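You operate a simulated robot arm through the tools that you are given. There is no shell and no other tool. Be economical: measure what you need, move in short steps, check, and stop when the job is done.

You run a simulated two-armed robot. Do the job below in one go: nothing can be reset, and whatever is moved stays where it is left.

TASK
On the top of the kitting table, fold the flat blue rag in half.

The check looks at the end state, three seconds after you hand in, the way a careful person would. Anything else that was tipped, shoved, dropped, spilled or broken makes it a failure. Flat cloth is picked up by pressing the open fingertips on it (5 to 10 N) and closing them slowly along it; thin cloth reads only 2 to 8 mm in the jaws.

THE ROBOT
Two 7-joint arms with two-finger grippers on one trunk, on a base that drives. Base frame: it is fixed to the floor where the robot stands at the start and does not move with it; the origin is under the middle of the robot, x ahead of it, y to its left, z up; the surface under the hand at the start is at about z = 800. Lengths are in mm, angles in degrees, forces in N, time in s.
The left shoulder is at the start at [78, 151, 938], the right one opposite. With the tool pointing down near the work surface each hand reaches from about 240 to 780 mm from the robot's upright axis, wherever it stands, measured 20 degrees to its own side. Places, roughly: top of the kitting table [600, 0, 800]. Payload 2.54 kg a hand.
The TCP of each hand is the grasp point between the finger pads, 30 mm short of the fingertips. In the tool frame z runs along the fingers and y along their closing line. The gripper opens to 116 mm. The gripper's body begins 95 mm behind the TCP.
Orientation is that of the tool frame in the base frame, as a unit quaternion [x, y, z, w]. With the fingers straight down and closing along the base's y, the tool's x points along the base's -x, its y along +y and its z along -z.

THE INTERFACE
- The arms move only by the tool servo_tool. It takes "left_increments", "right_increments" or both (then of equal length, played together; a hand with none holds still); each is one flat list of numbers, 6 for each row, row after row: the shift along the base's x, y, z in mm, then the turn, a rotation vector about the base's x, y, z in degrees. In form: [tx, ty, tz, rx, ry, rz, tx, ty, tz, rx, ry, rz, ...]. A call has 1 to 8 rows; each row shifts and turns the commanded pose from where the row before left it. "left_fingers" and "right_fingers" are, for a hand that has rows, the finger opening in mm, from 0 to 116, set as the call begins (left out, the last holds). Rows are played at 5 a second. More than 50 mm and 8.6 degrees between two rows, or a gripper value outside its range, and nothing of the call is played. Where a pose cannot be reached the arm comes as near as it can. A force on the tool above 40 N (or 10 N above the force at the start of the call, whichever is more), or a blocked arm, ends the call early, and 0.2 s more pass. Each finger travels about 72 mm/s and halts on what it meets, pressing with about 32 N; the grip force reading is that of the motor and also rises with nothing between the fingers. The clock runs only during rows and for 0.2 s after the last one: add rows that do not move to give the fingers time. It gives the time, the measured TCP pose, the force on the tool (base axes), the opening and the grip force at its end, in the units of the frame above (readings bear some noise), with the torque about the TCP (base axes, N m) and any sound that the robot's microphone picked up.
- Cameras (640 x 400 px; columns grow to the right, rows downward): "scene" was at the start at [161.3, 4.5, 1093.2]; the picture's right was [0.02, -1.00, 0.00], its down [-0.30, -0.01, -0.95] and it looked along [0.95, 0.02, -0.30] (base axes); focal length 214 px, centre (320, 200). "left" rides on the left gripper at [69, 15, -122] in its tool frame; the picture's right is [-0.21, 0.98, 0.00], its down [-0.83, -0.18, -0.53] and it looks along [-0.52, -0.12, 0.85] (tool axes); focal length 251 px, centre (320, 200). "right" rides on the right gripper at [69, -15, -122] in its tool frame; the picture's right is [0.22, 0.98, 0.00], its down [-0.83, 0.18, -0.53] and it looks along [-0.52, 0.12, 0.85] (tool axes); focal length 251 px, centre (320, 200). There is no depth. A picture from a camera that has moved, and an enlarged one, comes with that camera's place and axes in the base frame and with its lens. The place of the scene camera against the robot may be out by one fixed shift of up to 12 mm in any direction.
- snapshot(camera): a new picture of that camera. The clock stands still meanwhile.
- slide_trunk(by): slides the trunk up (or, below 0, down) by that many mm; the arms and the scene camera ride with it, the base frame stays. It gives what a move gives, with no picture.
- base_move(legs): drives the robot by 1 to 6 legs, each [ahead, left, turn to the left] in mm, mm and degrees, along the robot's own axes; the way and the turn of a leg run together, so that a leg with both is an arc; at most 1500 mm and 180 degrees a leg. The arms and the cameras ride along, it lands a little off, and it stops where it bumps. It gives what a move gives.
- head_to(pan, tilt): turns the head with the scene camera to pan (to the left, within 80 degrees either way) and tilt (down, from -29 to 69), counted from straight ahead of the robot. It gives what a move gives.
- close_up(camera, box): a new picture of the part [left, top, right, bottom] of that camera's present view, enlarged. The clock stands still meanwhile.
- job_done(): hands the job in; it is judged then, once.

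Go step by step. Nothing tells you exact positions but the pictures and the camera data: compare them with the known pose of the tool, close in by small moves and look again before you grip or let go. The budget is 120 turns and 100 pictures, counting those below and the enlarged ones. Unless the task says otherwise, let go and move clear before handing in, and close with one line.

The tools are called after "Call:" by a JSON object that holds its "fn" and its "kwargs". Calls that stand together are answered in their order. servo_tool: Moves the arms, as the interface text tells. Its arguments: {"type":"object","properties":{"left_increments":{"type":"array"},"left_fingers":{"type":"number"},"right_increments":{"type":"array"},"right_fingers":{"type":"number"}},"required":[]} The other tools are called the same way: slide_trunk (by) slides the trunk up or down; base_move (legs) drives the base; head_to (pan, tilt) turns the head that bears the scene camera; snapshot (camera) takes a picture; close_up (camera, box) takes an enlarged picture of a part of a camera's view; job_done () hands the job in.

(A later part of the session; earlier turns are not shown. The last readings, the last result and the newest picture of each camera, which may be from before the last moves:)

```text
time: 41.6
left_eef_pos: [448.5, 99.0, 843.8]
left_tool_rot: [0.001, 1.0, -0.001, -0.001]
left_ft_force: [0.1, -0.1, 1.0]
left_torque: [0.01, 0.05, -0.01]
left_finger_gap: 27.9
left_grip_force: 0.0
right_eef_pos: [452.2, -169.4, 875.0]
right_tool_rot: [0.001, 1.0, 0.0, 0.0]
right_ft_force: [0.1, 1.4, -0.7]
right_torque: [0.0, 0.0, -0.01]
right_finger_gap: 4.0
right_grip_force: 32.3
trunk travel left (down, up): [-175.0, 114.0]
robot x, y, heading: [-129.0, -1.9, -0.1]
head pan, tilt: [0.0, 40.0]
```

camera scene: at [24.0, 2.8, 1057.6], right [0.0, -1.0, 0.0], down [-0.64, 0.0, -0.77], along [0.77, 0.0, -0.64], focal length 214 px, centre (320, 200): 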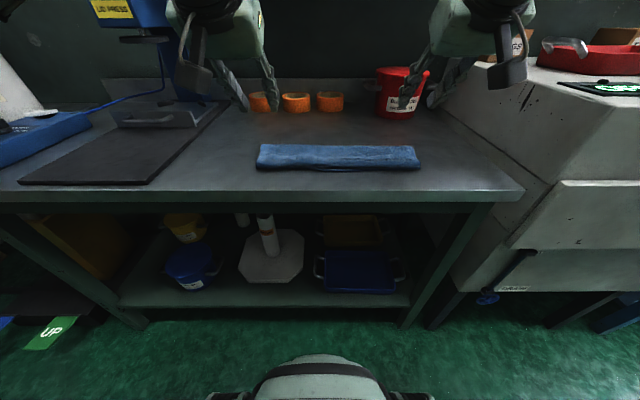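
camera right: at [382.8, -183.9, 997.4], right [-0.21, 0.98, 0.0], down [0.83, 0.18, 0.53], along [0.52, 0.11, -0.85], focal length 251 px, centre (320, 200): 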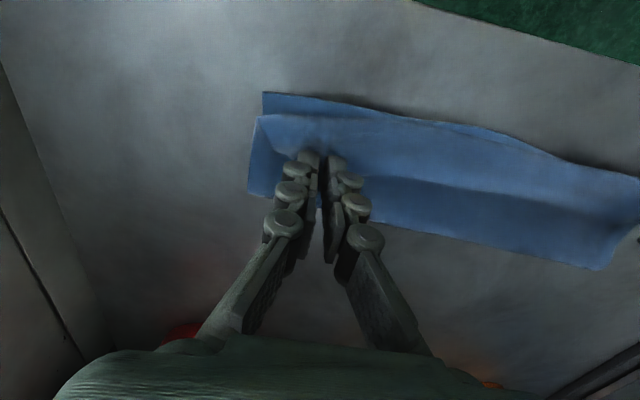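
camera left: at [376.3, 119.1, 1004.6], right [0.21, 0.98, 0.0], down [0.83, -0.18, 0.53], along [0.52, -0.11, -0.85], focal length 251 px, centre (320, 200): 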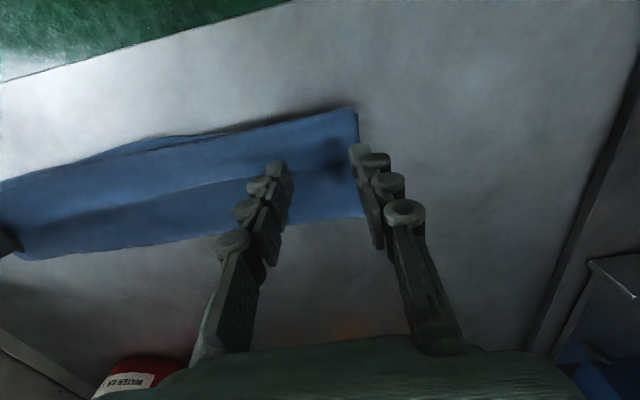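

Call:
{"fn": "servo_tool", "kwargs": {"left_increments": [0, 0, -1.2, 0, 0, 0, 0, 0, 0, 0, 0, 0], "left_fingers": 20}}

Call:
{"fn": "servo_tool", "kwargs": {"left_increments": [0, 0, 0, 0, 0, 0, 0, 0, 0, 0, 0, 0], "left_fingers": 12}}

Call:
{"fn": "servo_tool", "kwargs": {"left_increments": [0, 0, 0, 0, 0, 0, 0, 0, 0, 0, 0, 0, 0, 0, 0, 0, 0, 0], "left_fingers": 0}}

```text
time: 42.2
left_eef_pos: [447.6, 99.8, 842.2]
left_tool_rot: [0.0, 1.0, -0.001, -0.001]
left_ft_force: [-0.9, 0.6, 1.3]
left_torque: [-0.03, 0.0, -0.01]
left_finger_gap: 19.6
left_grip_force: 0.1
right_eef_pos: [452.5, -169.0, 874.7]
right_tool_rot: [0.001, 1.0, 0.0, 0.0]
right_ft_force: [0.8, -0.1, -0.7]
right_torque: [0.0, -0.01, -0.01]
right_finger_gap: 4.1
right_grip_force: 32.4
trunk travel left (down, up): [-175.0, 114.0]
robot x, y, heading: [-131.4, 1.1, -0.2]
head pan, tilt: [0.0, 40.0]
```

```text
time: 42.8
left_eef_pos: [447.8, 100.0, 841.8]
left_tool_rot: [0.0, 1.0, 0.0, -0.001]
left_ft_force: [-0.1, -0.6, 1.0]
left_torque: [0.02, 0.01, -0.04]
left_finger_gap: 11.8
left_grip_force: 0.0
right_eef_pos: [453.4, -169.6, 874.9]
right_tool_rot: [0.001, 1.0, 0.0, 0.0]
right_ft_force: [0.0, -0.2, 0.3]
right_torque: [-0.01, 0.01, -0.01]
right_finger_gap: 4.4
right_grip_force: 32.2
trunk travel left (down, up): [-175.0, 114.0]
robot x, y, heading: [-129.1, 0.4, -0.2]
head pan, tilt: [0.0, 40.0]
```

```text
time: 43.6
left_eef_pos: [447.3, 98.9, 841.6]
left_tool_rot: [0.0, 1.0, 0.0, -0.001]
left_ft_force: [-0.8, -0.5, 1.2]
left_torque: [0.01, 0.02, 0.03]
left_finger_gap: 3.3
left_grip_force: 32.5
right_eef_pos: [452.3, -169.3, 875.2]
right_tool_rot: [0.0, 1.0, 0.0, 0.001]
right_ft_force: [-0.1, 0.8, 0.3]
right_torque: [-0.01, -0.01, -0.02]
right_finger_gap: 4.1
right_grip_force: 32.0
trunk travel left (down, up): [-175.0, 114.0]
robot x, y, heading: [-131.4, -1.2, 0.1]
head pan, tilt: [0.0, 40.0]
```

The left now reads 3.3 mm, a single layer. I'll lift it to match the right and check.

Call:
{"fn": "servo_tool", "kwargs": {"left_increments": [0, 0, 8, 0, 0, 0, 0, 0, 12, 0, 0, 0, 0, 0, 14, 0, 0, 0, 0, 0, 0, 0, 0, 0]}}

Call:
{"fn": "close_up", "kwargs": {"camera": "scene", "box": [220, 100, 460, 250]}}

Call:
{"fn": "snapshot", "kwargs": {"camera": "left"}}

```text
time: 44.6
left_eef_pos: [446.8, 100.0, 876.0]
left_tool_rot: [0.0, 1.0, -0.001, -0.001]
left_ft_force: [0.0, -1.1, -0.8]
left_torque: [-0.01, 0.0, 0.02]
left_finger_gap: 4.1
left_grip_force: 34.0
right_eef_pos: [453.1, -169.0, 875.8]
right_tool_rot: [0.001, 1.0, 0.001, 0.001]
right_ft_force: [-0.1, -0.1, -0.3]
right_torque: [0.01, -0.02, -0.04]
right_finger_gap: 4.0
right_grip_force: 31.7
trunk travel left (down, up): [-175.0, 114.0]
robot x, y, heading: [-129.3, -0.8, -0.0]
head pan, tilt: [0.0, 40.0]
```

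```text
2.67 times, centred on (340, 175) of scene
camera zoom: at [24.0, 2.7, 1057.6], right [0.0, -1.0, 0.0], down [-0.64, 0.0, -0.77], along [0.77, 0.0, -0.64], focal length 572 px, centre (267, 267)
```

zoom: 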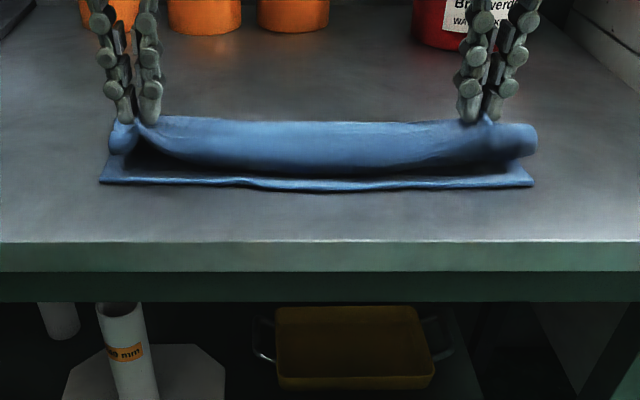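

```text
40 pictures are left
camera left: at [378.9, 114.5, 997.2], right [0.21, 0.98, 0.0], down [0.83, -0.18, 0.53], along [0.52, -0.11, -0.85], focal length 251 px, centre (320, 200)
```

left: 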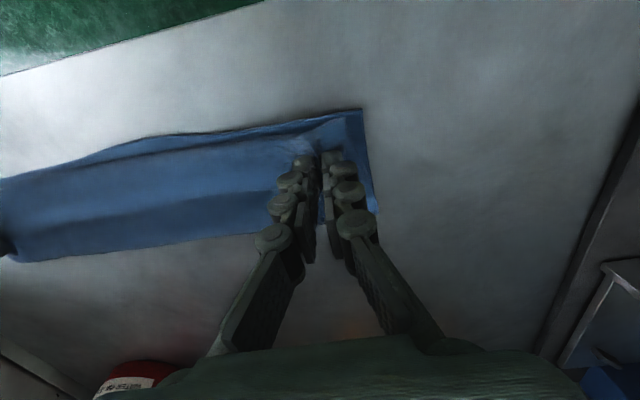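

Both hands hold only the flap edge and the bottom layer is flat. I'll raise, then drive forward 100 mm so the edge stands above the true middle (x≈545).

Call:
{"fn": "servo_tool", "kwargs": {"left_increments": [8, 1, 10, 0, 0, 0, 8, 1, 10, 0, 0, 0, 8, 1, 10, 0, 0, 0, 0, 0, 0, 0, 0, 0], "right_increments": [6, -2, 10, 0, 0, 0, 6, -2, 10, 0, 0, 0, 6, -2, 10, 0, 0, 0, 0, 0, 0, 0, 0, 0]}}

Call:
{"fn": "base_move", "kwargs": {"legs": [[45, 0, 0], [40, 0, 0]]}}

Call:
{"fn": "servo_tool", "kwargs": {"left_increments": [0, 1, 8, 0, 0, 0, 0, 1, 8, 0, 0, 0, 0, 0, 8, 0, 0, 0, 0, 0, 0, 0, 0, 0], "right_increments": [0, 0, 8, 0, 0, 0, 0, 0, 8, 0, 0, 0, 0, 0, 8, 0, 0, 0, 0, 0, 0, 0, 0, 0]}}

Call:
{"fn": "snapshot", "kwargs": {"camera": "scene"}}

```text
time: 45.6
left_eef_pos: [472.5, 102.6, 905.1]
left_tool_rot: [0.0, 1.0, 0.0, -0.001]
left_ft_force: [-0.2, -3.7, 1.6]
left_torque: [-0.12, 0.03, 0.04]
left_finger_gap: 2.6
left_grip_force: 29.0
right_eef_pos: [470.1, -172.8, 906.2]
right_tool_rot: [0.001, 1.0, 0.001, 0.0]
right_ft_force: [0.3, 3.3, -0.2]
right_torque: [0.07, 0.0, -0.01]
right_finger_gap: 3.9
right_grip_force: 32.1
trunk travel left (down, up): [-175.0, 114.0]
robot x, y, heading: [-127.4, 1.6, -0.2]
head pan, tilt: [0.0, 40.0]
```

```text
time: 46.9
left_eef_pos: [557.1, 103.4, 904.0]
left_tool_rot: [-0.001, 1.0, 0.0, 0.0]
left_ft_force: [0.3, -4.0, -0.6]
left_torque: [-0.08, 0.0, 0.02]
left_finger_gap: 4.6
left_grip_force: 35.0
right_eef_pos: [554.9, -173.2, 904.6]
right_tool_rot: [-0.001, 1.0, 0.0, -0.001]
right_ft_force: [-0.2, 3.2, 0.5]
right_torque: [0.11, -0.01, -0.03]
right_finger_gap: 4.2
right_grip_force: 32.3
trunk travel left (down, up): [-175.0, 114.0]
robot x, y, heading: [-44.3, -3.7, 0.2]
head pan, tilt: [0.0, 40.0]
```

```text
time: 47.9
left_eef_pos: [557.5, 105.7, 928.8]
left_tool_rot: [0.0, 1.0, 0.0, 0.0]
left_ft_force: [0.1, -5.2, 1.3]
left_torque: [-0.17, 0.06, 0.05]
left_finger_gap: 2.9
left_grip_force: 30.2
right_eef_pos: [554.5, -171.7, 921.6]
right_tool_rot: [0.0, 1.0, 0.0, 0.0]
right_ft_force: [0.3, 4.5, 0.6]
right_torque: [0.17, -0.04, -0.05]
right_finger_gap: 4.1
right_grip_force: 31.8
right hand out of reach, approached as far as the arm can: row 3
trunk travel left (down, up): [-175.0, 114.0]
robot x, y, heading: [-42.4, -1.9, -0.2]
head pan, tilt: [0.0, 40.0]
```

```text
39 pictures are left
camera scene: at [108.1, 3.0, 1057.6], right [0.0, -1.0, 0.0], down [-0.64, 0.0, -0.77], along [0.77, 0.0, -0.64], focal length 214 px, centre (320, 200)
```

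scene: 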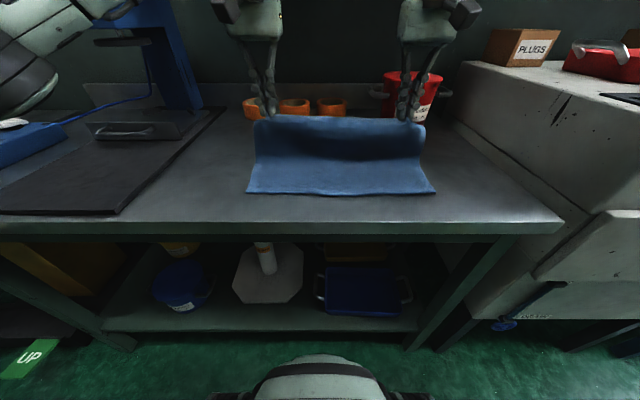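

The rag is reopened with its bottom half flat, a clean restart. I'll swing it back keeping it more taut this time, in stages.

Call:
{"fn": "servo_tool", "kwargs": {"left_increments": [0, -3, -6, 0, 0, 0, 0, -3, -6, 0, 0, 0, 0, 0, 0, 0, 0, 0], "right_increments": [0, -1, -2, 0, 0, 0, 0, -1, -3, 0, 0, 0, 0, 0, 0, 0, 0, 0]}}

Call:
{"fn": "base_move", "kwargs": {"legs": [[-45, 0, 0]]}}

Call:
{"fn": "servo_tool", "kwargs": {"left_increments": [-6, 0, -9, 0, -8, 0, -6, 0, -9, 0, -8, 0, -6, 0, -9, 0, -8, 0, -6, 0, -9, 0, -8, 0, -6, 0, -8, 0, -8, 0, 0, 0, 0, 0, 0, 0], "right_increments": [-6, 0, -9, 0, -8, 0, -6, 0, -9, 0, -8, 0, -6, 0, -9, 0, -8, 0, -6, 0, -9, 0, -8, 0, -6, 0, -8, 0, -8, 0, 0, 0, 0, 0, 0, 0]}}

Call:
{"fn": "snapshot", "kwargs": {"camera": "scene"}}

```text
time: 48.7
left_eef_pos: [555.6, 100.3, 917.2]
left_tool_rot: [-0.001, 1.0, 0.0, -0.001]
left_ft_force: [-0.8, -3.5, -0.8]
left_torque: [-0.1, -0.01, 0.02]
left_finger_gap: 3.7
left_grip_force: 32.1
right_eef_pos: [553.6, -174.3, 916.7]
right_tool_rot: [0.001, 1.0, 0.0, 0.001]
right_ft_force: [0.7, 1.9, -0.3]
right_torque: [0.06, -0.01, -0.04]
right_finger_gap: 4.0
right_grip_force: 32.1
trunk travel left (down, up): [-175.0, 114.0]
robot x, y, heading: [-45.1, 1.6, 0.0]
head pan, tilt: [0.0, 40.0]
```

```text
time: 49.6
left_eef_pos: [511.0, 98.9, 917.3]
left_tool_rot: [-0.001, 1.0, 0.0, 0.0]
left_ft_force: [-0.4, -1.7, -0.2]
left_torque: [-0.09, -0.03, 0.05]
left_finger_gap: 4.0
left_grip_force: 33.8
right_eef_pos: [509.0, -175.0, 916.8]
right_tool_rot: [0.001, 1.0, 0.0, 0.0]
right_ft_force: [-0.3, 2.6, 0.1]
right_torque: [0.1, -0.02, -0.01]
right_finger_gap: 4.0
right_grip_force: 31.7
trunk travel left (down, up): [-175.0, 114.0]
robot x, y, heading: [-89.0, 1.6, 0.2]
head pan, tilt: [0.0, 40.0]
```

```text
time: 51.0
left_eef_pos: [481.0, 97.8, 872.7]
left_tool_rot: [-0.001, 0.94, 0.0, 0.341]
left_ft_force: [-1.6, -0.6, 1.2]
left_torque: [-0.06, -0.02, 0.02]
left_finger_gap: 2.9
left_grip_force: 31.2
right_eef_pos: [477.1, -173.4, 873.5]
right_tool_rot: [0.001, 0.94, 0.0, 0.342]
right_ft_force: [0.4, 1.7, -0.7]
right_torque: [0.02, 0.01, 0.02]
right_finger_gap: 4.0
right_grip_force: 32.1
trunk travel left (down, up): [-175.0, 114.0]
robot x, y, heading: [-89.0, -0.7, -0.2]
head pan, tilt: [0.0, 40.0]
```

```text
38 pictures are left
camera scene: at [63.4, 3.0, 1057.6], right [0.0, -1.0, 0.0], down [-0.64, 0.0, -0.77], along [0.77, 0.0, -0.64], focal length 214 px, centre (320, 200)
```

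scene: 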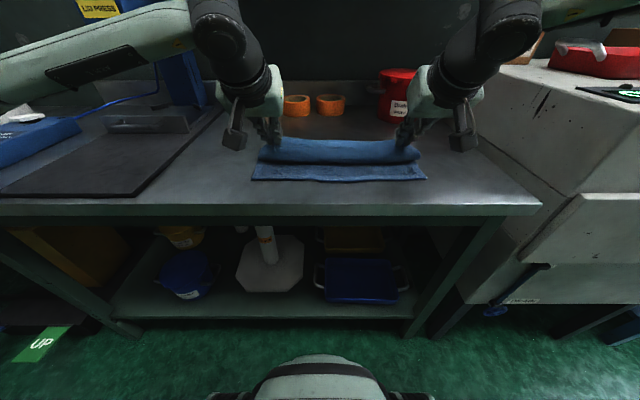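

Tracking well. Next I'll drive back 45 mm to draw the top layer taut, then pitch the hands further.

Call:
{"fn": "base_move", "kwargs": {"legs": [[-48, 0, 0]]}}

Call:
{"fn": "servo_tool", "kwargs": {"left_increments": [-4, 1, -3, 0, -8, 0, -4, 1, -3, 0, -8, 0, -4, 1, -3, 0, -8, 0, 0, 0, 0, 0, 0, 0], "right_increments": [-4, -1, -3, 0, -8, 0, -4, -1, -3, 0, -8, 0, -4, 0, -3, 0, -8, 0, 0, 0, 0, 0, 0, 0]}}

Call:
{"fn": "close_up", "kwargs": {"camera": "scene", "box": [220, 100, 460, 250]}}

Call:
{"fn": "snapshot", "kwargs": {"camera": "left"}}

Call:
{"fn": "snapshot", "kwargs": {"camera": "right"}}

```text
time: 52.0
left_eef_pos: [434.4, 97.2, 873.1]
left_tool_rot: [0.0, 0.94, -0.001, 0.341]
left_ft_force: [-0.7, -2.3, -0.7]
left_torque: [-0.07, -0.04, -0.02]
left_finger_gap: 3.3
left_grip_force: 32.7
right_eef_pos: [430.3, -174.2, 874.0]
right_tool_rot: [0.001, 0.94, 0.0, 0.342]
right_ft_force: [-0.2, 1.8, 0.4]
right_torque: [0.05, 0.0, -0.03]
right_finger_gap: 4.1
right_grip_force: 31.9
trunk travel left (down, up): [-175.0, 114.0]
robot x, y, heading: [-137.3, 3.1, 0.0]
head pan, tilt: [0.0, 40.0]
```

```text
time: 53.0
left_eef_pos: [422.4, 99.8, 866.9]
left_tool_rot: [0.0, 0.848, -0.001, 0.53]
left_ft_force: [0.8, -5.2, 0.2]
left_torque: [-0.07, 0.01, -0.1]
left_finger_gap: 3.4
left_grip_force: 32.2
right_eef_pos: [418.4, -176.5, 863.4]
right_tool_rot: [0.001, 0.848, 0.001, 0.53]
right_ft_force: [0.2, 4.7, 0.1]
right_torque: [0.15, -0.01, 0.14]
right_finger_gap: 4.3
right_grip_force: 31.9
trunk travel left (down, up): [-175.0, 114.0]
robot x, y, heading: [-136.1, 1.7, 0.1]
head pan, tilt: [0.0, 40.0]
```

```text
2.67 times, centred on (340, 175) of scene
camera zoom: at [16.2, 2.9, 1057.6], right [0.0, -1.0, 0.0], down [-0.64, 0.0, -0.77], along [0.77, 0.0, -0.64], focal length 572 px, centre (267, 267)
```

zoom: 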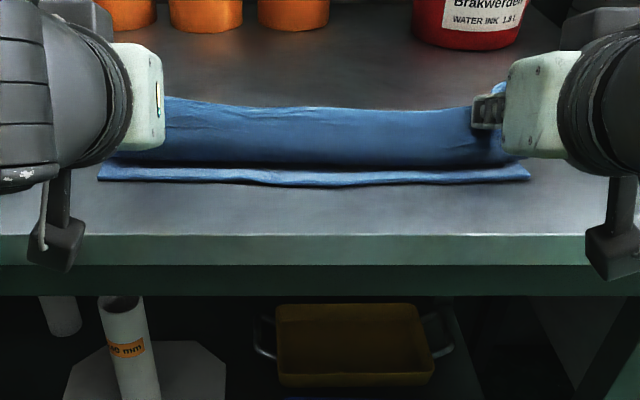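

```text
36 pictures are left
camera left: at [281.8, 115.4, 856.9], right [0.09, 0.98, 0.19], down [-0.12, -0.18, 0.98], along [0.99, -0.11, 0.1], focal length 251 px, centre (320, 200)
```

left: 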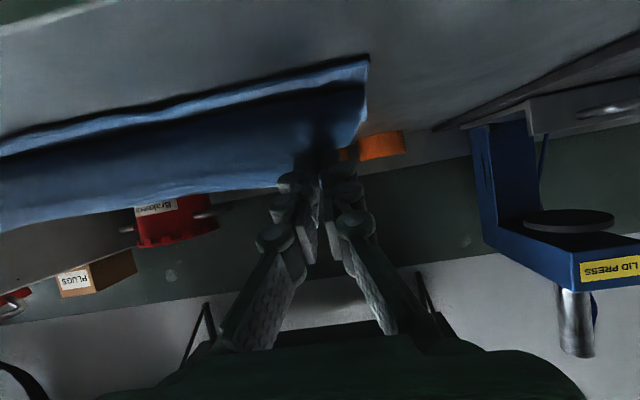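

```text
35 pictures are left
camera right: at [277.2, -192.0, 855.2], right [-0.09, 0.98, -0.19], down [-0.12, 0.18, 0.98], along [0.99, 0.11, 0.1], focal length 251 px, centre (320, 200)
```

right: 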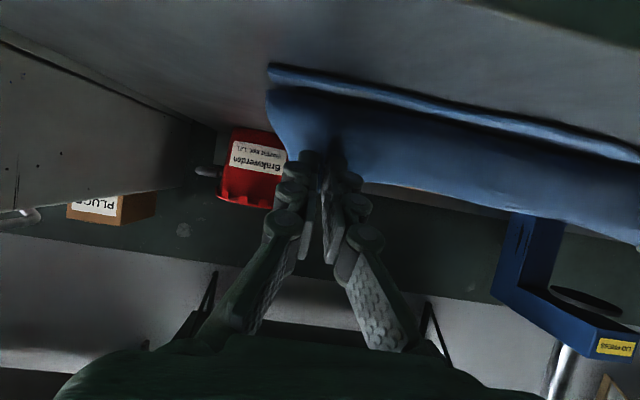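

A turned-back lip always forms at the fingers, so I'll lay the crest about 40 mm short of the near edge (tips ≈ x 487). Then I'll flip the lip forward with the fingertips so it ends at the near edge.

Call:
{"fn": "servo_tool", "kwargs": {"left_increments": [10, 0, -4, 0, 0, 0, 10, 0, -6, 0, 0, 0, 10, 0, -8, 0, 0, 0, 8, 0, -8, 0, 0, 0, 0, 0, -4, 0, 0, 0, 0, 0, 0, 0, 0, 0], "right_increments": [10, 0, -4, 0, 0, 0, 10, 0, -6, 0, 0, 0, 10, 0, -8, 0, 0, 0, 8, 0, -6, 0, 0, 0, 0, 0, -3, 0, 0, 0, 0, 0, 0, 0, 0, 0]}}

Call:
{"fn": "close_up", "kwargs": {"camera": "scene", "box": [220, 100, 460, 250]}}

```text
time: 54.4
left_eef_pos: [460.2, 100.1, 834.6]
left_tool_rot: [-0.001, 0.848, 0.0, 0.53]
left_ft_force: [0.0, -4.7, 0.4]
left_torque: [-0.08, 0.0, -0.11]
left_finger_gap: 3.7
left_grip_force: 32.0
right_eef_pos: [457.2, -176.3, 838.0]
right_tool_rot: [0.001, 0.848, 0.001, 0.53]
right_ft_force: [0.4, 3.8, 0.7]
right_torque: [0.1, 0.01, 0.09]
right_finger_gap: 4.4
right_grip_force: 32.6
trunk travel left (down, up): [-175.0, 114.0]
robot x, y, heading: [-133.1, -0.7, -0.1]
head pan, tilt: [0.0, 40.0]
```

```text
2.67 times, centred on (340, 175) of scene
camera zoom: at [16.1, 3.0, 1057.6], right [0.0, -1.0, 0.0], down [-0.64, 0.0, -0.77], along [0.77, 0.0, -0.64], focal length 572 px, centre (267, 267)
```

zoom: 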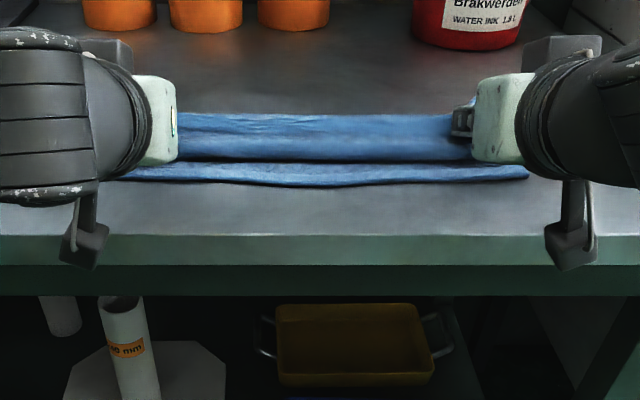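

The crest lies 20–30 mm behind the near edge. Releasing and lifting clear now.

Call:
{"fn": "servo_tool", "kwargs": {"left_increments": [0, 0, 0, 0, 0, 0, 0, 0, 0, 0, 0, 0], "right_increments": [0, 0, 0, 0, 0, 0, 0, 0, 0, 0, 0, 0], "left_fingers": 40, "right_fingers": 40}}

Call:
{"fn": "servo_tool", "kwargs": {"left_increments": [-3, 0, 12, 0, 0, 0, 0, 0, 15, 0, 8, 0, 0, 0, 20, 0, 8, 0, 0, 0, 20, 0, 8, 0, 0, 0, 10, 0, 8, 0, 0, 0, 0, 0, 8, 0, 0, 0, 0, 0, 8, 0, 0, 0, 0, 0, 8, 0], "right_increments": [-3, 0, 12, 0, 0, 0, 0, 0, 15, 0, 8, 0, 0, 0, 20, 0, 8, 0, 0, 0, 20, 0, 8, 0, 0, 0, 10, 0, 8, 0, 0, 0, 0, 0, 8, 0, 0, 0, 0, 0, 8, 0, 0, 0, 0, 0, 8, 0]}}

Call:
{"fn": "snapshot", "kwargs": {"camera": "left"}}

Call:
{"fn": "snapshot", "kwargs": {"camera": "right"}}

Call:
{"fn": "close_up", "kwargs": {"camera": "scene", "box": [220, 100, 460, 250]}}

```text
time: 55.0
left_eef_pos: [460.7, 100.8, 835.1]
left_tool_rot: [-0.002, 0.849, 0.001, 0.529]
left_ft_force: [0.5, 0.0, 1.8]
left_torque: [-0.02, -0.02, 0.0]
left_finger_gap: 39.5
left_grip_force: 0.0
right_eef_pos: [456.1, -176.3, 838.9]
right_tool_rot: [0.0, 0.848, 0.001, 0.53]
right_ft_force: [0.3, -0.1, 0.4]
right_torque: [-0.03, -0.03, -0.03]
right_finger_gap: 39.9
right_grip_force: 0.1
trunk travel left (down, up): [-175.0, 114.0]
robot x, y, heading: [-136.5, -0.4, 0.0]
head pan, tilt: [0.0, 40.0]
```

```text
time: 56.8
left_eef_pos: [459.4, 101.4, 911.9]
left_tool_rot: [0.0, 0.998, -0.001, 0.068]
left_ft_force: [-0.7, 0.3, 0.6]
left_torque: [0.01, -0.04, -0.01]
left_finger_gap: 40.2
left_grip_force: 0.0
right_eef_pos: [453.9, -175.8, 915.2]
right_tool_rot: [0.0, 0.998, 0.001, 0.069]
right_ft_force: [0.3, -0.8, -0.1]
right_torque: [-0.01, 0.01, -0.01]
right_finger_gap: 40.2
right_grip_force: 0.0
trunk travel left (down, up): [-175.0, 114.0]
robot x, y, heading: [-139.1, -1.1, -0.2]
head pan, tilt: [0.0, 40.0]
```

```text
33 pictures are left
camera left: at [373.5, 116.0, 1022.3], right [0.21, 0.98, 0.03], down [0.75, -0.18, 0.64], along [0.63, -0.11, -0.77], focal length 251 px, centre (320, 200)
```

left: 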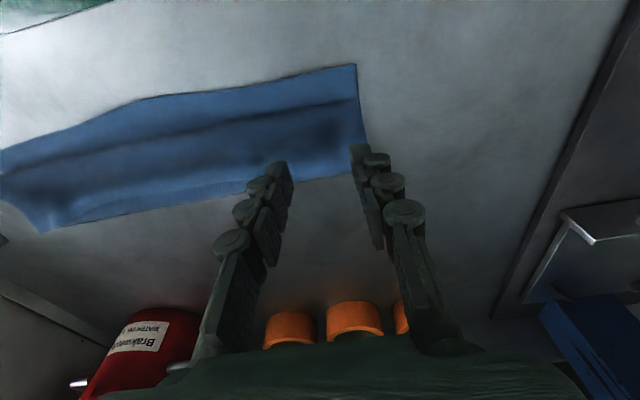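

```text
32 pictures are left
camera right: at [367.9, -191.1, 1026.2], right [-0.21, 0.98, -0.03], down [0.75, 0.18, 0.64], along [0.63, 0.12, -0.77], focal length 251 px, centre (320, 200)
```

right: 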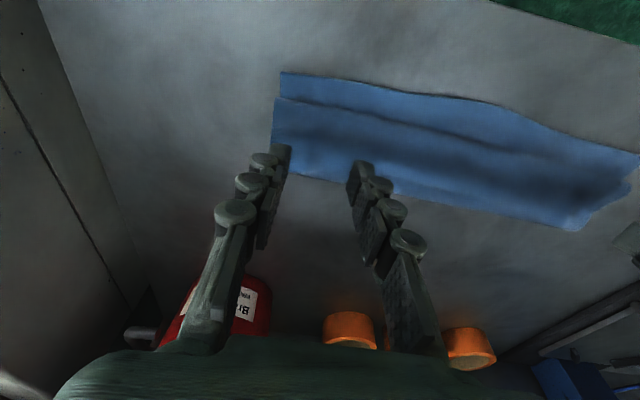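

```text
2.67 times, centred on (340, 175) of scene
camera zoom: at [16.7, 2.8, 1057.5], right [0.0, -1.0, 0.0], down [-0.64, 0.0, -0.77], along [0.77, 0.0, -0.64], focal length 572 px, centre (267, 267)
```

zoom: 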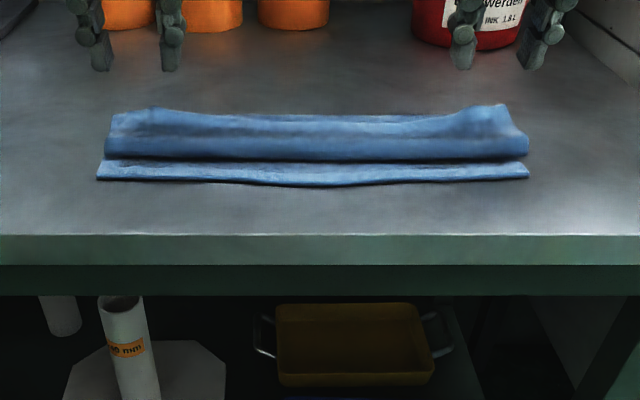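

Call:
{"fn": "close_up", "kwargs": {"camera": "left", "box": [180, 50, 420, 200]}}

Call:
{"fn": "close_up", "kwargs": {"camera": "right", "box": [240, 50, 480, 200]}}

```text
2.67 times, centred on (300, 125) of left
camera zoom: at [373.5, 116.0, 1022.3], right [0.21, 0.98, 0.03], down [0.75, -0.18, 0.64], along [0.63, -0.11, -0.77], focal length 670 px, centre (373, 400)
```

zoom: 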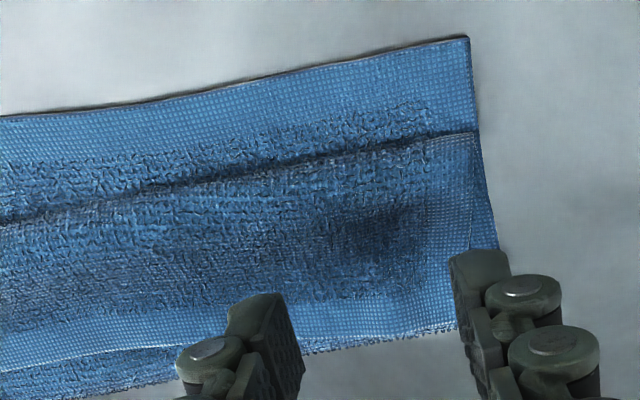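

```text
2.67 times, centred on (360, 125) of right
camera zoom: at [367.9, -191.1, 1026.2], right [-0.21, 0.98, -0.03], down [0.75, 0.18, 0.64], along [0.63, 0.12, -0.77], focal length 670 px, centre (213, 400)
```

zoom: 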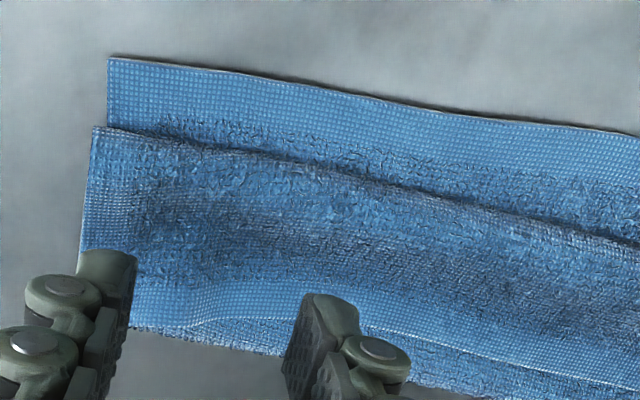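

The top layer again turned back about 60 mm, because the lip can't flip with this tilt range. New plan: take the free edge, lay the rag open flat again, then regrasp with the hands tilted the other way so the total flip is large. First comes a light grip on the flap.

Call:
{"fn": "servo_tool", "kwargs": {"left_increments": [12, -1, -10, 0, 4, 0, 12, -2, -15, 0, 3.8, 0, 12, -2, -15, 0, 0, 0, 0, 0, -14, 0, 0, 0, 0, 0, -10, 0, 0, 0, 0, 0, 0, 0, 0, 0], "right_increments": [10, 9, -10, 0, 4, 0, 10, 9, -15, 0, 3.8, 0, 10, 9, -15, 0, 0, 0, 0, 0, -15, 0, 0, 0, 0, 0, -12, 0, 0, 0, 0, 0, 0, 0, 0, 0], "left_fingers": 28, "right_fingers": 28}}

Call:
{"fn": "close_up", "kwargs": {"camera": "left", "box": [200, 70, 440, 220]}}

Call:
{"fn": "close_up", "kwargs": {"camera": "right", "box": [200, 70, 440, 220]}}

```text
time: 58.1
left_eef_pos: [493.8, 97.2, 849.0]
left_tool_rot: [-0.001, 1.0, -0.001, 0.001]
left_ft_force: [0.1, 0.3, 0.1]
left_torque: [-0.01, -0.01, 0.01]
left_finger_gap: 28.0
left_grip_force: 0.1
right_eef_pos: [470.2, -162.0, 844.6]
right_tool_rot: [0.001, 1.0, 0.0, 0.002]
right_ft_force: [1.2, 0.1, 1.0]
right_torque: [-0.01, 0.03, 0.02]
right_finger_gap: 28.0
right_grip_force: 0.1
right hand out of reach, approached as far as the arm can: row 2, 3
trunk travel left (down, up): [-175.0, 114.0]
robot x, y, heading: [-140.2, 3.0, 0.0]
head pan, tilt: [0.0, 40.0]
```

```text
2.67 times, centred on (320, 145) of left
camera zoom: at [424.1, 111.0, 970.1], right [0.21, 0.98, 0.0], down [0.82, -0.18, 0.54], along [0.52, -0.11, -0.84], focal length 670 px, centre (320, 347)
```

zoom: 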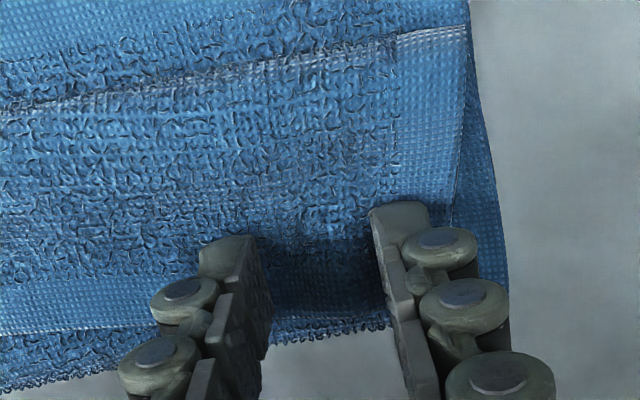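

```text
2.67 times, centred on (320, 145) of right
camera zoom: at [399.1, -177.1, 966.3], right [-0.21, 0.98, 0.0], down [0.82, 0.18, 0.54], along [0.52, 0.11, -0.84], focal length 670 px, centre (320, 347)
```

zoom: 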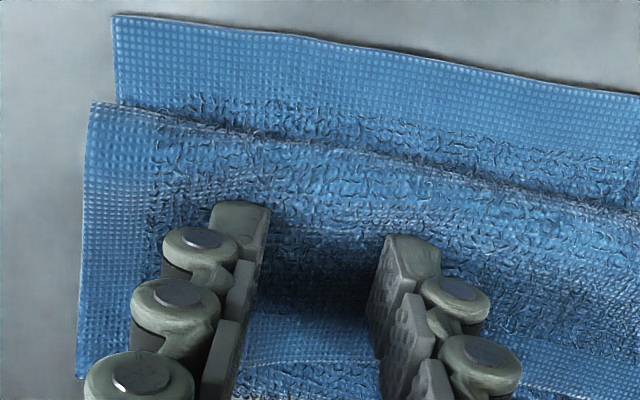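

The right arm needs reach, so I'll lift a little, drive forward 80 mm, and come back over the flap.

Call:
{"fn": "servo_tool", "kwargs": {"left_increments": [0, 0, 15, 0, 0, 0, 0, 0, 15, 0, 0, 0, 0, 0, 0, 0, 0, 0], "right_increments": [0, 0, 15, 0, 0, 0, 0, 0, 15, 0, 0, 0, 0, 0, 0, 0, 0, 0]}}

Call:
{"fn": "base_move", "kwargs": {"legs": [[90, 0, 0]]}}

```text
time: 59.0
left_eef_pos: [493.6, 95.7, 877.4]
left_tool_rot: [-0.002, 1.0, 0.0, 0.002]
left_ft_force: [0.4, -0.4, 1.0]
left_torque: [0.01, -0.02, 0.03]
left_finger_gap: 28.1
left_grip_force: 0.0
right_eef_pos: [468.2, -161.7, 874.6]
right_tool_rot: [0.001, 1.0, 0.0, 0.002]
right_ft_force: [0.2, -0.5, 0.5]
right_torque: [0.03, 0.04, -0.01]
right_finger_gap: 28.0
right_grip_force: 0.1
trunk travel left (down, up): [-175.0, 114.0]
robot x, y, heading: [-136.7, 0.6, 0.0]
head pan, tilt: [0.0, 40.0]
```

```text
time: 60.0
left_eef_pos: [582.6, 97.6, 877.6]
left_tool_rot: [-0.001, 1.0, 0.001, 0.001]
left_ft_force: [-0.3, 0.4, 0.2]
left_torque: [0.01, -0.01, 0.01]
left_finger_gap: 27.9
left_grip_force: 0.1
right_eef_pos: [557.9, -161.6, 873.9]
right_tool_rot: [0.001, 1.0, 0.0, 0.002]
right_ft_force: [0.7, 0.1, -0.5]
right_torque: [0.02, 0.07, -0.01]
right_finger_gap: 28.1
right_grip_force: 0.1
trunk travel left (down, up): [-175.0, 114.0]
robot x, y, heading: [-47.2, 1.4, 0.1]
head pan, tilt: [0.0, 40.0]
```

Call:
{"fn": "servo_tool", "kwargs": {"left_increments": [-28, 0, 0, 0, 0, 0, -28, 0, 0, 0, 0, 0, -28, 0, 0, 0, 0, 0, 0, 0, -16, 0, 0, 0, 0, 0, -15, 0, 0, 0, 0, 0, 0, 0, 0, 0], "right_increments": [-24, 1, 0, 0, 0, 0, -24, 1, 0, 0, 0, 0, -24, 0, 0, 0, 0, 0, 0, 0, -14, 0, 0, 0, 0, 0, -13, 0, 0, 0, 0, 0, 0, 0, 0, 0]}}

Call:
{"fn": "servo_tool", "kwargs": {"left_increments": [0, 0, -2, 0, 0, 0, 0, 0, 0, 0, 0, 0], "right_increments": [0, 0, -2, 0, 0, 0, 0, 0, 0, 0, 0, 0]}}

```text
time: 61.5
left_eef_pos: [500.4, 98.2, 847.7]
left_tool_rot: [-0.001, 1.0, 0.001, 0.001]
left_ft_force: [-0.5, 0.3, -0.9]
left_torque: [-0.02, -0.01, 0.01]
left_finger_gap: 27.8
left_grip_force: 0.0
right_eef_pos: [483.4, -159.2, 849.2]
right_tool_rot: [0.0, 1.0, 0.0, 0.001]
right_ft_force: [-0.4, -0.1, 0.8]
right_torque: [-0.01, 0.0, -0.03]
right_finger_gap: 27.9
right_grip_force: 0.0
trunk travel left (down, up): [-175.0, 114.0]
robot x, y, heading: [-47.4, -1.5, 0.4]
head pan, tilt: [0.0, 40.0]
```

```text
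time: 62.0
left_eef_pos: [500.0, 97.9, 844.3]
left_tool_rot: [-0.001, 1.0, 0.0, 0.001]
left_ft_force: [-0.3, 0.6, 1.1]
left_torque: [-0.02, 0.02, 0.01]
left_finger_gap: 27.9
left_grip_force: 0.0
right_eef_pos: [485.5, -158.4, 845.3]
right_tool_rot: [0.0, 1.0, 0.0, 0.002]
right_ft_force: [0.4, -0.8, -0.7]
right_torque: [0.01, 0.02, 0.03]
right_finger_gap: 27.9
right_grip_force: 0.1
trunk travel left (down, up): [-175.0, 114.0]
robot x, y, heading: [-43.5, 1.3, 0.2]
head pan, tilt: [0.0, 40.0]
```

Call:
{"fn": "servo_tool", "kwargs": {"left_increments": [0, 0, -2, 0, 0, 0, 0, 0, 0, 0, 0, 0], "right_increments": [0, 0, -3, 0, 0, 0, 0, 0, 0, 0, 0, 0]}}

Call:
{"fn": "servo_tool", "kwargs": {"left_increments": [0, 0, 0, 0, 0, 0, 0, 0, 0, 0, 0, 0], "right_increments": [0, 0, 0, 0, 0, 0, 0, 0, 0, 0, 0, 0], "left_fingers": 19, "right_fingers": 19}}

Call:
{"fn": "servo_tool", "kwargs": {"left_increments": [0, 0, 0, 0, 0, 0, 0, 0, 0, 0, 0, 0], "right_increments": [0, 0, 0, 0, 0, 0, 0, 0, 0, 0, 0, 0], "left_fingers": 11, "right_fingers": 11}}

Call:
{"fn": "servo_tool", "kwargs": {"left_increments": [0, 0, 0, 0, 0, 0, 0, 0, 0, 0, 0, 0, 0, 0, 0, 0, 0, 0], "right_increments": [0, 0, 0, 0, 0, 0, 0, 0, 0, 0, 0, 0, 0, 0, 0, 0, 0, 0], "left_fingers": 0, "right_fingers": 0}}

```text
time: 62.6
left_eef_pos: [499.6, 98.4, 843.1]
left_tool_rot: [-0.001, 1.0, -0.001, 0.001]
left_ft_force: [1.1, 0.7, 0.2]
left_torque: [0.0, -0.04, 0.01]
left_finger_gap: 27.7
left_grip_force: 0.1
right_eef_pos: [485.8, -158.8, 842.7]
right_tool_rot: [-0.001, 1.0, 0.001, 0.001]
right_ft_force: [0.3, 0.9, 2.0]
right_torque: [0.01, 0.02, -0.02]
right_finger_gap: 27.9
right_grip_force: 0.1
trunk travel left (down, up): [-175.0, 114.0]
robot x, y, heading: [-47.6, 1.0, 0.1]
head pan, tilt: [0.0, 40.0]
```

```text
time: 63.2
left_eef_pos: [498.3, 98.3, 843.1]
left_tool_rot: [-0.002, 1.0, 0.001, 0.001]
left_ft_force: [-0.1, 0.2, 0.3]
left_torque: [0.01, -0.06, 0.03]
left_finger_gap: 19.0
left_grip_force: 0.1
right_eef_pos: [485.8, -158.6, 842.3]
right_tool_rot: [0.0, 1.0, -0.001, 0.002]
right_ft_force: [0.0, 0.4, 1.0]
right_torque: [0.0, -0.01, 0.03]
right_finger_gap: 18.9
right_grip_force: 0.0
trunk travel left (down, up): [-175.0, 114.0]
robot x, y, heading: [-47.2, -0.1, 0.1]
head pan, tilt: [0.0, 40.0]
```

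```text
time: 63.9
left_eef_pos: [499.1, 98.4, 843.5]
left_tool_rot: [-0.001, 1.0, 0.001, 0.001]
left_ft_force: [0.0, -0.5, 1.1]
left_torque: [0.03, 0.0, -0.02]
left_finger_gap: 11.2
left_grip_force: 0.0
right_eef_pos: [485.8, -158.1, 841.9]
right_tool_rot: [0.0, 1.0, 0.0, 0.002]
right_ft_force: [-1.2, 0.0, 0.4]
right_torque: [0.01, 0.01, 0.0]
right_finger_gap: 11.1
right_grip_force: 0.0
trunk travel left (down, up): [-175.0, 114.0]
robot x, y, heading: [-47.9, 1.9, 0.3]
head pan, tilt: [0.0, 40.0]
```

```text
time: 64.7
left_eef_pos: [498.7, 99.0, 843.9]
left_tool_rot: [-0.001, 1.0, 0.0, 0.002]
left_ft_force: [0.6, -3.1, -0.7]
left_torque: [-0.11, -0.05, 0.01]
left_finger_gap: 3.1
left_grip_force: 32.6
right_eef_pos: [485.5, -157.7, 842.2]
right_tool_rot: [0.0, 1.0, 0.0, 0.002]
right_ft_force: [0.6, 4.8, 1.2]
right_torque: [0.12, 0.0, -0.03]
right_finger_gap: 3.3
right_grip_force: 32.0
trunk travel left (down, up): [-175.0, 114.0]
robot x, y, heading: [-48.5, -3.6, -0.1]
head pan, tilt: [0.0, 40.0]
```

Both read about 3 mm, a single layer. I'll lift up and forward, then look.

Call:
{"fn": "servo_tool", "kwargs": {"left_increments": [0, 0, 12, 0, 0, 0, 5, 0, 14, 0, 0, 0, 8, 0, 14, 0, 0, 0, 10, 0, 12, 0, 0, 0, 10, 0, 10, 0, 0, 0, 0, 0, 0, 0, 0, 0], "right_increments": [0, 0, 12, 0, 0, 0, 8, -2, 14, 0, 0, 0, 11, -3, 14, 0, 0, 0, 13, -3, 12, 0, 0, 0, 13, 0, 10, 0, 0, 0, 0, 0, 0, 0, 0, 0]}}

Call:
{"fn": "snapshot", "kwargs": {"camera": "scene"}}

```text
time: 66.0
left_eef_pos: [531.0, 95.9, 903.8]
left_tool_rot: [-0.001, 1.0, 0.0, 0.0]
left_ft_force: [0.9, -8.7, 0.2]
left_torque: [-0.26, 0.01, 0.09]
left_finger_gap: 3.2
left_grip_force: 32.1
right_eef_pos: [529.7, -166.8, 904.0]
right_tool_rot: [0.0, 1.0, 0.0, 0.001]
right_ft_force: [-0.9, 7.8, 0.7]
right_torque: [0.23, 0.04, -0.01]
right_finger_gap: 3.4
right_grip_force: 31.7
trunk travel left (down, up): [-175.0, 114.0]
robot x, y, heading: [-45.4, 1.2, 0.1]
head pan, tilt: [0.0, 40.0]
```

```text
26 pictures are left
camera scene: at [105.4, 3.2, 1057.6], right [0.0, -1.0, 0.0], down [-0.64, 0.0, -0.77], along [0.77, 0.0, -0.64], focal length 214 px, centre (320, 200)
```

scene: 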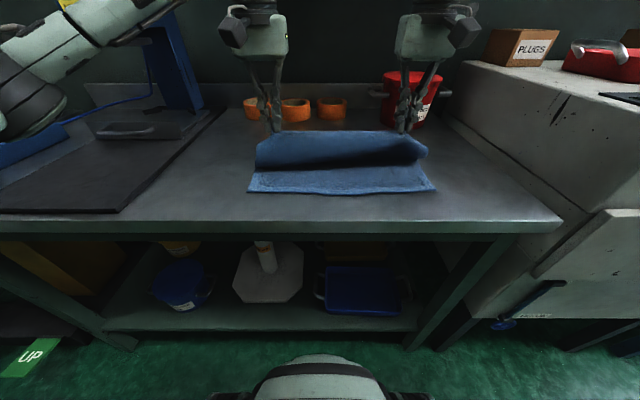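

Both hands hold the free edge and the rag is open again. I'll ease the sideways tension, drive forward and lay it out flat.

Call:
{"fn": "servo_tool", "kwargs": {"left_increments": [0, -3, 4, 0, 0, 0, 0, 0, 4, 0, 0, 0], "right_increments": [0, 3, 4, 0, 0, 0, 0, 0, 4, 0, 0, 0]}}

Call:
{"fn": "base_move", "kwargs": {"legs": [[55, 0, 0], [57, 0, 0]]}}

Call:
{"fn": "servo_tool", "kwargs": {"left_increments": [2, 0, -20, 0, 0, 0, 2, 0, -20, 0, 0, 0, 2, 0, -18, 0, 0, 0, 2, 0, -10, 0, 0, 0, 0, 0, 0, 0, 0, 0], "right_increments": [2, 0, -20, 0, 0, 0, 2, 0, -20, 0, 0, 0, 2, 0, -18, 0, 0, 0, 2, 0, -10, 0, 0, 0, 0, 0, 0, 0, 0, 0]}}

Call:
{"fn": "snapshot", "kwargs": {"camera": "scene"}}

```text
time: 66.7
left_eef_pos: [530.7, 94.5, 913.1]
left_tool_rot: [-0.001, 1.0, 0.0, 0.001]
left_ft_force: [0.4, -5.3, 0.1]
left_torque: [-0.17, 0.04, 0.04]
left_finger_gap: 3.4
left_grip_force: 32.1
right_eef_pos: [529.8, -165.0, 911.7]
right_tool_rot: [0.001, 1.0, 0.0, 0.002]
right_ft_force: [0.3, 4.6, -0.6]
right_torque: [0.13, 0.0, 0.0]
right_finger_gap: 3.3
right_grip_force: 31.7
trunk travel left (down, up): [-175.0, 114.0]
robot x, y, heading: [-46.4, -0.5, 0.3]
head pan, tilt: [0.0, 40.0]
```

```text
time: 68.2
left_eef_pos: [643.9, 94.6, 913.7]
left_tool_rot: [-0.001, 1.0, 0.0, 0.002]
left_ft_force: [0.2, -4.1, -0.1]
left_torque: [-0.1, 0.0, 0.05]
left_finger_gap: 3.2
left_grip_force: 31.8
right_eef_pos: [643.7, -164.6, 911.3]
right_tool_rot: [0.0, 1.0, 0.0, 0.001]
right_ft_force: [0.5, 4.3, 0.2]
right_torque: [0.1, 0.03, -0.03]
right_finger_gap: 3.3
right_grip_force: 32.0
trunk travel left (down, up): [-175.0, 114.0]
robot x, y, heading: [64.9, -2.0, 0.0]
head pan, tilt: [0.0, 40.0]
```

```text
time: 69.3
left_eef_pos: [652.9, 95.9, 844.9]
left_tool_rot: [-0.001, 1.0, 0.0, 0.001]
left_ft_force: [-0.3, -3.5, -0.5]
left_torque: [-0.11, 0.01, 0.08]
left_finger_gap: 3.1
left_grip_force: 31.7
right_eef_pos: [650.8, -161.8, 843.5]
right_tool_rot: [0.0, 1.0, 0.0, 0.002]
right_ft_force: [0.6, 3.4, -1.6]
right_torque: [0.13, 0.0, -0.01]
right_finger_gap: 3.4
right_grip_force: 32.3
trunk travel left (down, up): [-175.0, 114.0]
robot x, y, heading: [65.6, 3.2, 0.1]
head pan, tilt: [0.0, 40.0]
```

```text
25 pictures are left
camera scene: at [217.6, 3.4, 1057.6], right [0.0, -1.0, 0.0], down [-0.64, 0.0, -0.77], along [0.77, 0.0, -0.64], focal length 214 px, centre (320, 200)
```

scene: 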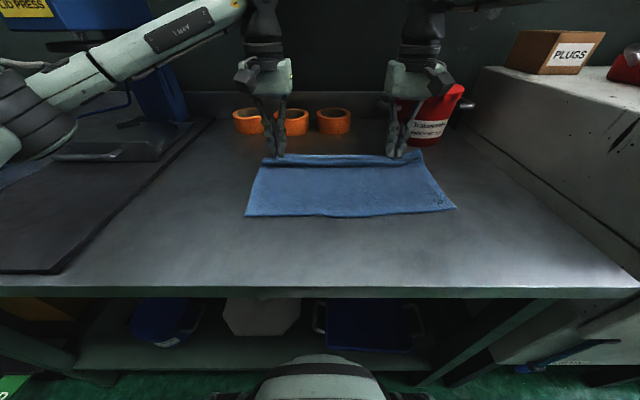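

The rag moved forward some 40 mm while being opened, and the far strip looks doubled. I'll set it down here, release, and inspect.

Call:
{"fn": "servo_tool", "kwargs": {"left_increments": [0, 0, -6, 0, 0, 0, 0, 0, 0, 0, 0, 0], "right_increments": [0, 0, -6, 0, 0, 0, 0, 0, 0, 0, 0, 0]}}

Call:
{"fn": "servo_tool", "kwargs": {"left_increments": [0, 0, 0, 0, 0, 0, 0, 0, 0, 0, 0, 0, 0, 0, 0, 0, 0, 0], "right_increments": [0, 0, 0, 0, 0, 0, 0, 0, 0, 0, 0, 0, 0, 0, 0, 0, 0, 0], "left_fingers": 40, "right_fingers": 40}}

Call:
{"fn": "servo_tool", "kwargs": {"left_increments": [0, 0, 20, 0, 0, 0, -20, 0, 30, 0, 0, 0, -20, 0, 30, 0, 0, 0, -20, 0, 20, 0, 0, 0, 0, 0, 0, 0, 0, 0], "right_increments": [0, 0, 20, 0, 0, 0, -20, 0, 30, 0, 0, 0, -20, 0, 30, 0, 0, 0, -20, 0, 20, 0, 0, 0, 0, 0, 0, 0, 0, 0]}}

Call:
{"fn": "snapshot", "kwargs": {"camera": "left"}}

Call:
{"fn": "close_up", "kwargs": {"camera": "scene", "box": [220, 130, 480, 240]}}

```text
time: 70.0
left_eef_pos: [653.3, 95.7, 838.8]
left_tool_rot: [-0.002, 1.0, 0.0, 0.001]
left_ft_force: [-0.7, -3.4, 0.9]
left_torque: [-0.11, 0.0, 0.1]
left_finger_gap: 3.1
left_grip_force: 30.7
right_eef_pos: [651.2, -162.4, 836.5]
right_tool_rot: [-0.001, 1.0, 0.0, 0.001]
right_ft_force: [0.8, 4.1, 3.5]
right_torque: [0.1, 0.04, 0.04]
right_finger_gap: 3.1
right_grip_force: 31.4
trunk travel left (down, up): [-175.0, 114.0]
robot x, y, heading: [66.8, -3.0, 0.2]
head pan, tilt: [0.0, 40.0]
```

```text
time: 70.8
left_eef_pos: [651.6, 95.6, 840.5]
left_tool_rot: [-0.001, 1.0, 0.0, 0.001]
left_ft_force: [-0.2, 0.1, 0.0]
left_torque: [-0.01, -0.01, -0.01]
left_finger_gap: 40.0
left_grip_force: 0.0
right_eef_pos: [651.2, -163.3, 837.8]
right_tool_rot: [0.0, 1.0, 0.0, 0.002]
right_ft_force: [-0.7, 0.1, 1.7]
right_torque: [-0.02, -0.01, 0.01]
right_finger_gap: 40.6
right_grip_force: 0.0
trunk travel left (down, up): [-175.0, 114.0]
robot x, y, heading: [65.5, -0.3, 0.1]
head pan, tilt: [0.0, 40.0]
```

```text
time: 72.0
left_eef_pos: [589.8, 92.4, 938.8]
left_tool_rot: [-0.002, 1.0, 0.0, 0.0]
left_ft_force: [0.3, -0.1, 0.1]
left_torque: [-0.02, -0.01, 0.0]
left_finger_gap: 40.2
left_grip_force: 0.0
right_eef_pos: [591.5, -163.6, 939.1]
right_tool_rot: [0.0, 1.0, 0.0, 0.001]
right_ft_force: [-0.6, -0.1, -0.4]
right_torque: [0.03, 0.0, -0.02]
right_finger_gap: 39.9
right_grip_force: 0.0
trunk travel left (down, up): [-175.0, 114.0]
robot x, y, heading: [66.6, 2.3, 0.0]
head pan, tilt: [0.0, 40.0]
```

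```text
24 pictures are left
camera left: at [521.3, 106.7, 1060.4], right [0.21, 0.98, 0.0], down [0.83, -0.18, 0.54], along [0.52, -0.11, -0.84], focal length 251 px, centre (320, 200)
```

left: 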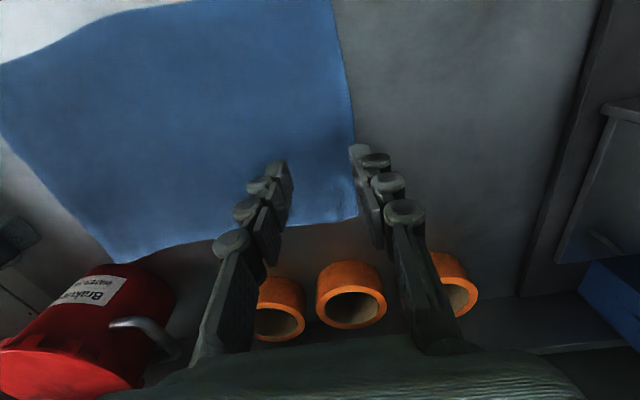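

```text
2.46 times, centred on (350, 185) of scene
camera zoom: at [217.6, 3.4, 1057.6], right [0.0, -1.0, 0.0], down [-0.64, 0.0, -0.77], along [0.77, 0.0, -0.64], focal length 528 px, centre (246, 237)
```

zoom: 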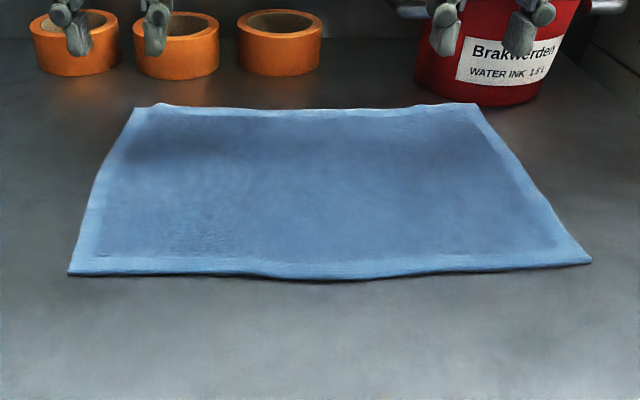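

The rag is flat and open again, lying about 45 mm further from me (x≈478–720). To get clear of the pot for a tilted regrasp, I'll pinch the near corners and drag the whole rag back about 90 mm.

Call:
{"fn": "servo_tool", "kwargs": {"left_increments": [-26, 0, -19, 0, 0, 0, -26, 0, -19, 0, 0, 0, -26, 0, -19, 0, 0, 0, -26, -2, -19, 0, 0, 0, 0, 0, 0, 0, 0, 0], "right_increments": [-24, -10, -19, 0, 0, 0, -24, -10, -19, 0, 0, 0, -24, -10, -19, 0, 0, 0, -24, -9, -19, 0, 0, 0, 0, 0, 0, 0, 0, 0]}}

Call:
{"fn": "snapshot", "kwargs": {"camera": "left"}}

Call:
{"fn": "snapshot", "kwargs": {"camera": "right"}}

```text
time: 73.2
left_eef_pos: [487.1, 92.5, 863.8]
left_tool_rot: [-0.001, 1.0, 0.0, 0.001]
left_ft_force: [-0.5, 0.2, -0.1]
left_torque: [0.03, 0.02, 0.0]
left_finger_gap: 39.8
left_grip_force: 0.0
right_eef_pos: [493.6, -201.1, 860.3]
right_tool_rot: [0.0, 1.0, 0.0, 0.001]
right_ft_force: [-0.6, 0.1, 0.1]
right_torque: [-0.02, -0.01, 0.0]
right_finger_gap: 40.1
right_grip_force: 0.1
trunk travel left (down, up): [-175.0, 114.0]
robot x, y, heading: [65.8, 3.1, 0.1]
head pan, tilt: [0.0, 40.0]
```

```text
22 pictures are left
camera left: at [417.1, 107.9, 984.9], right [0.21, 0.98, 0.0], down [0.83, -0.18, 0.54], along [0.52, -0.11, -0.84], focal length 251 px, centre (320, 200)
```

left: 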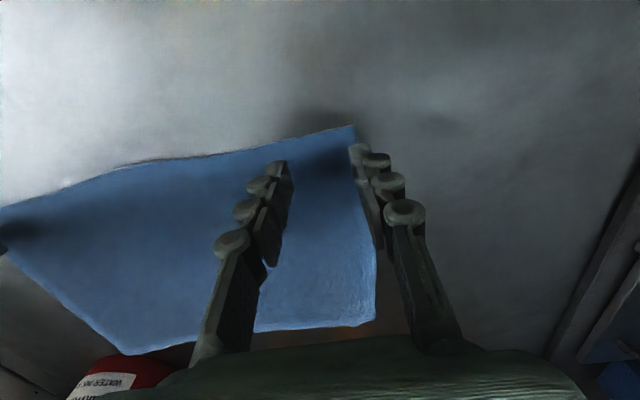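

```text
21 pictures are left
camera right: at [423.6, -217.3, 983.1], right [-0.22, 0.98, 0.0], down [0.82, 0.18, 0.54], along [0.52, 0.12, -0.84], focal length 251 px, centre (320, 200)
```

right: 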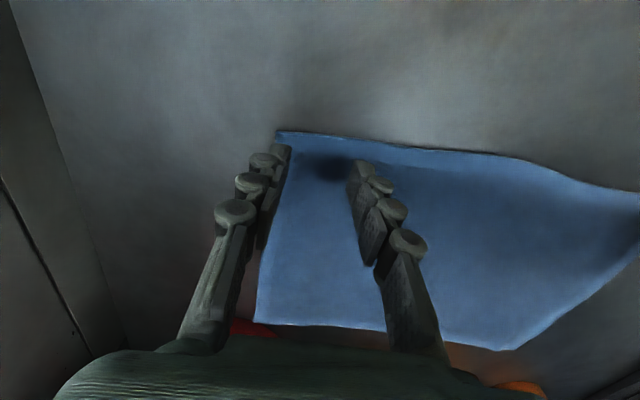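

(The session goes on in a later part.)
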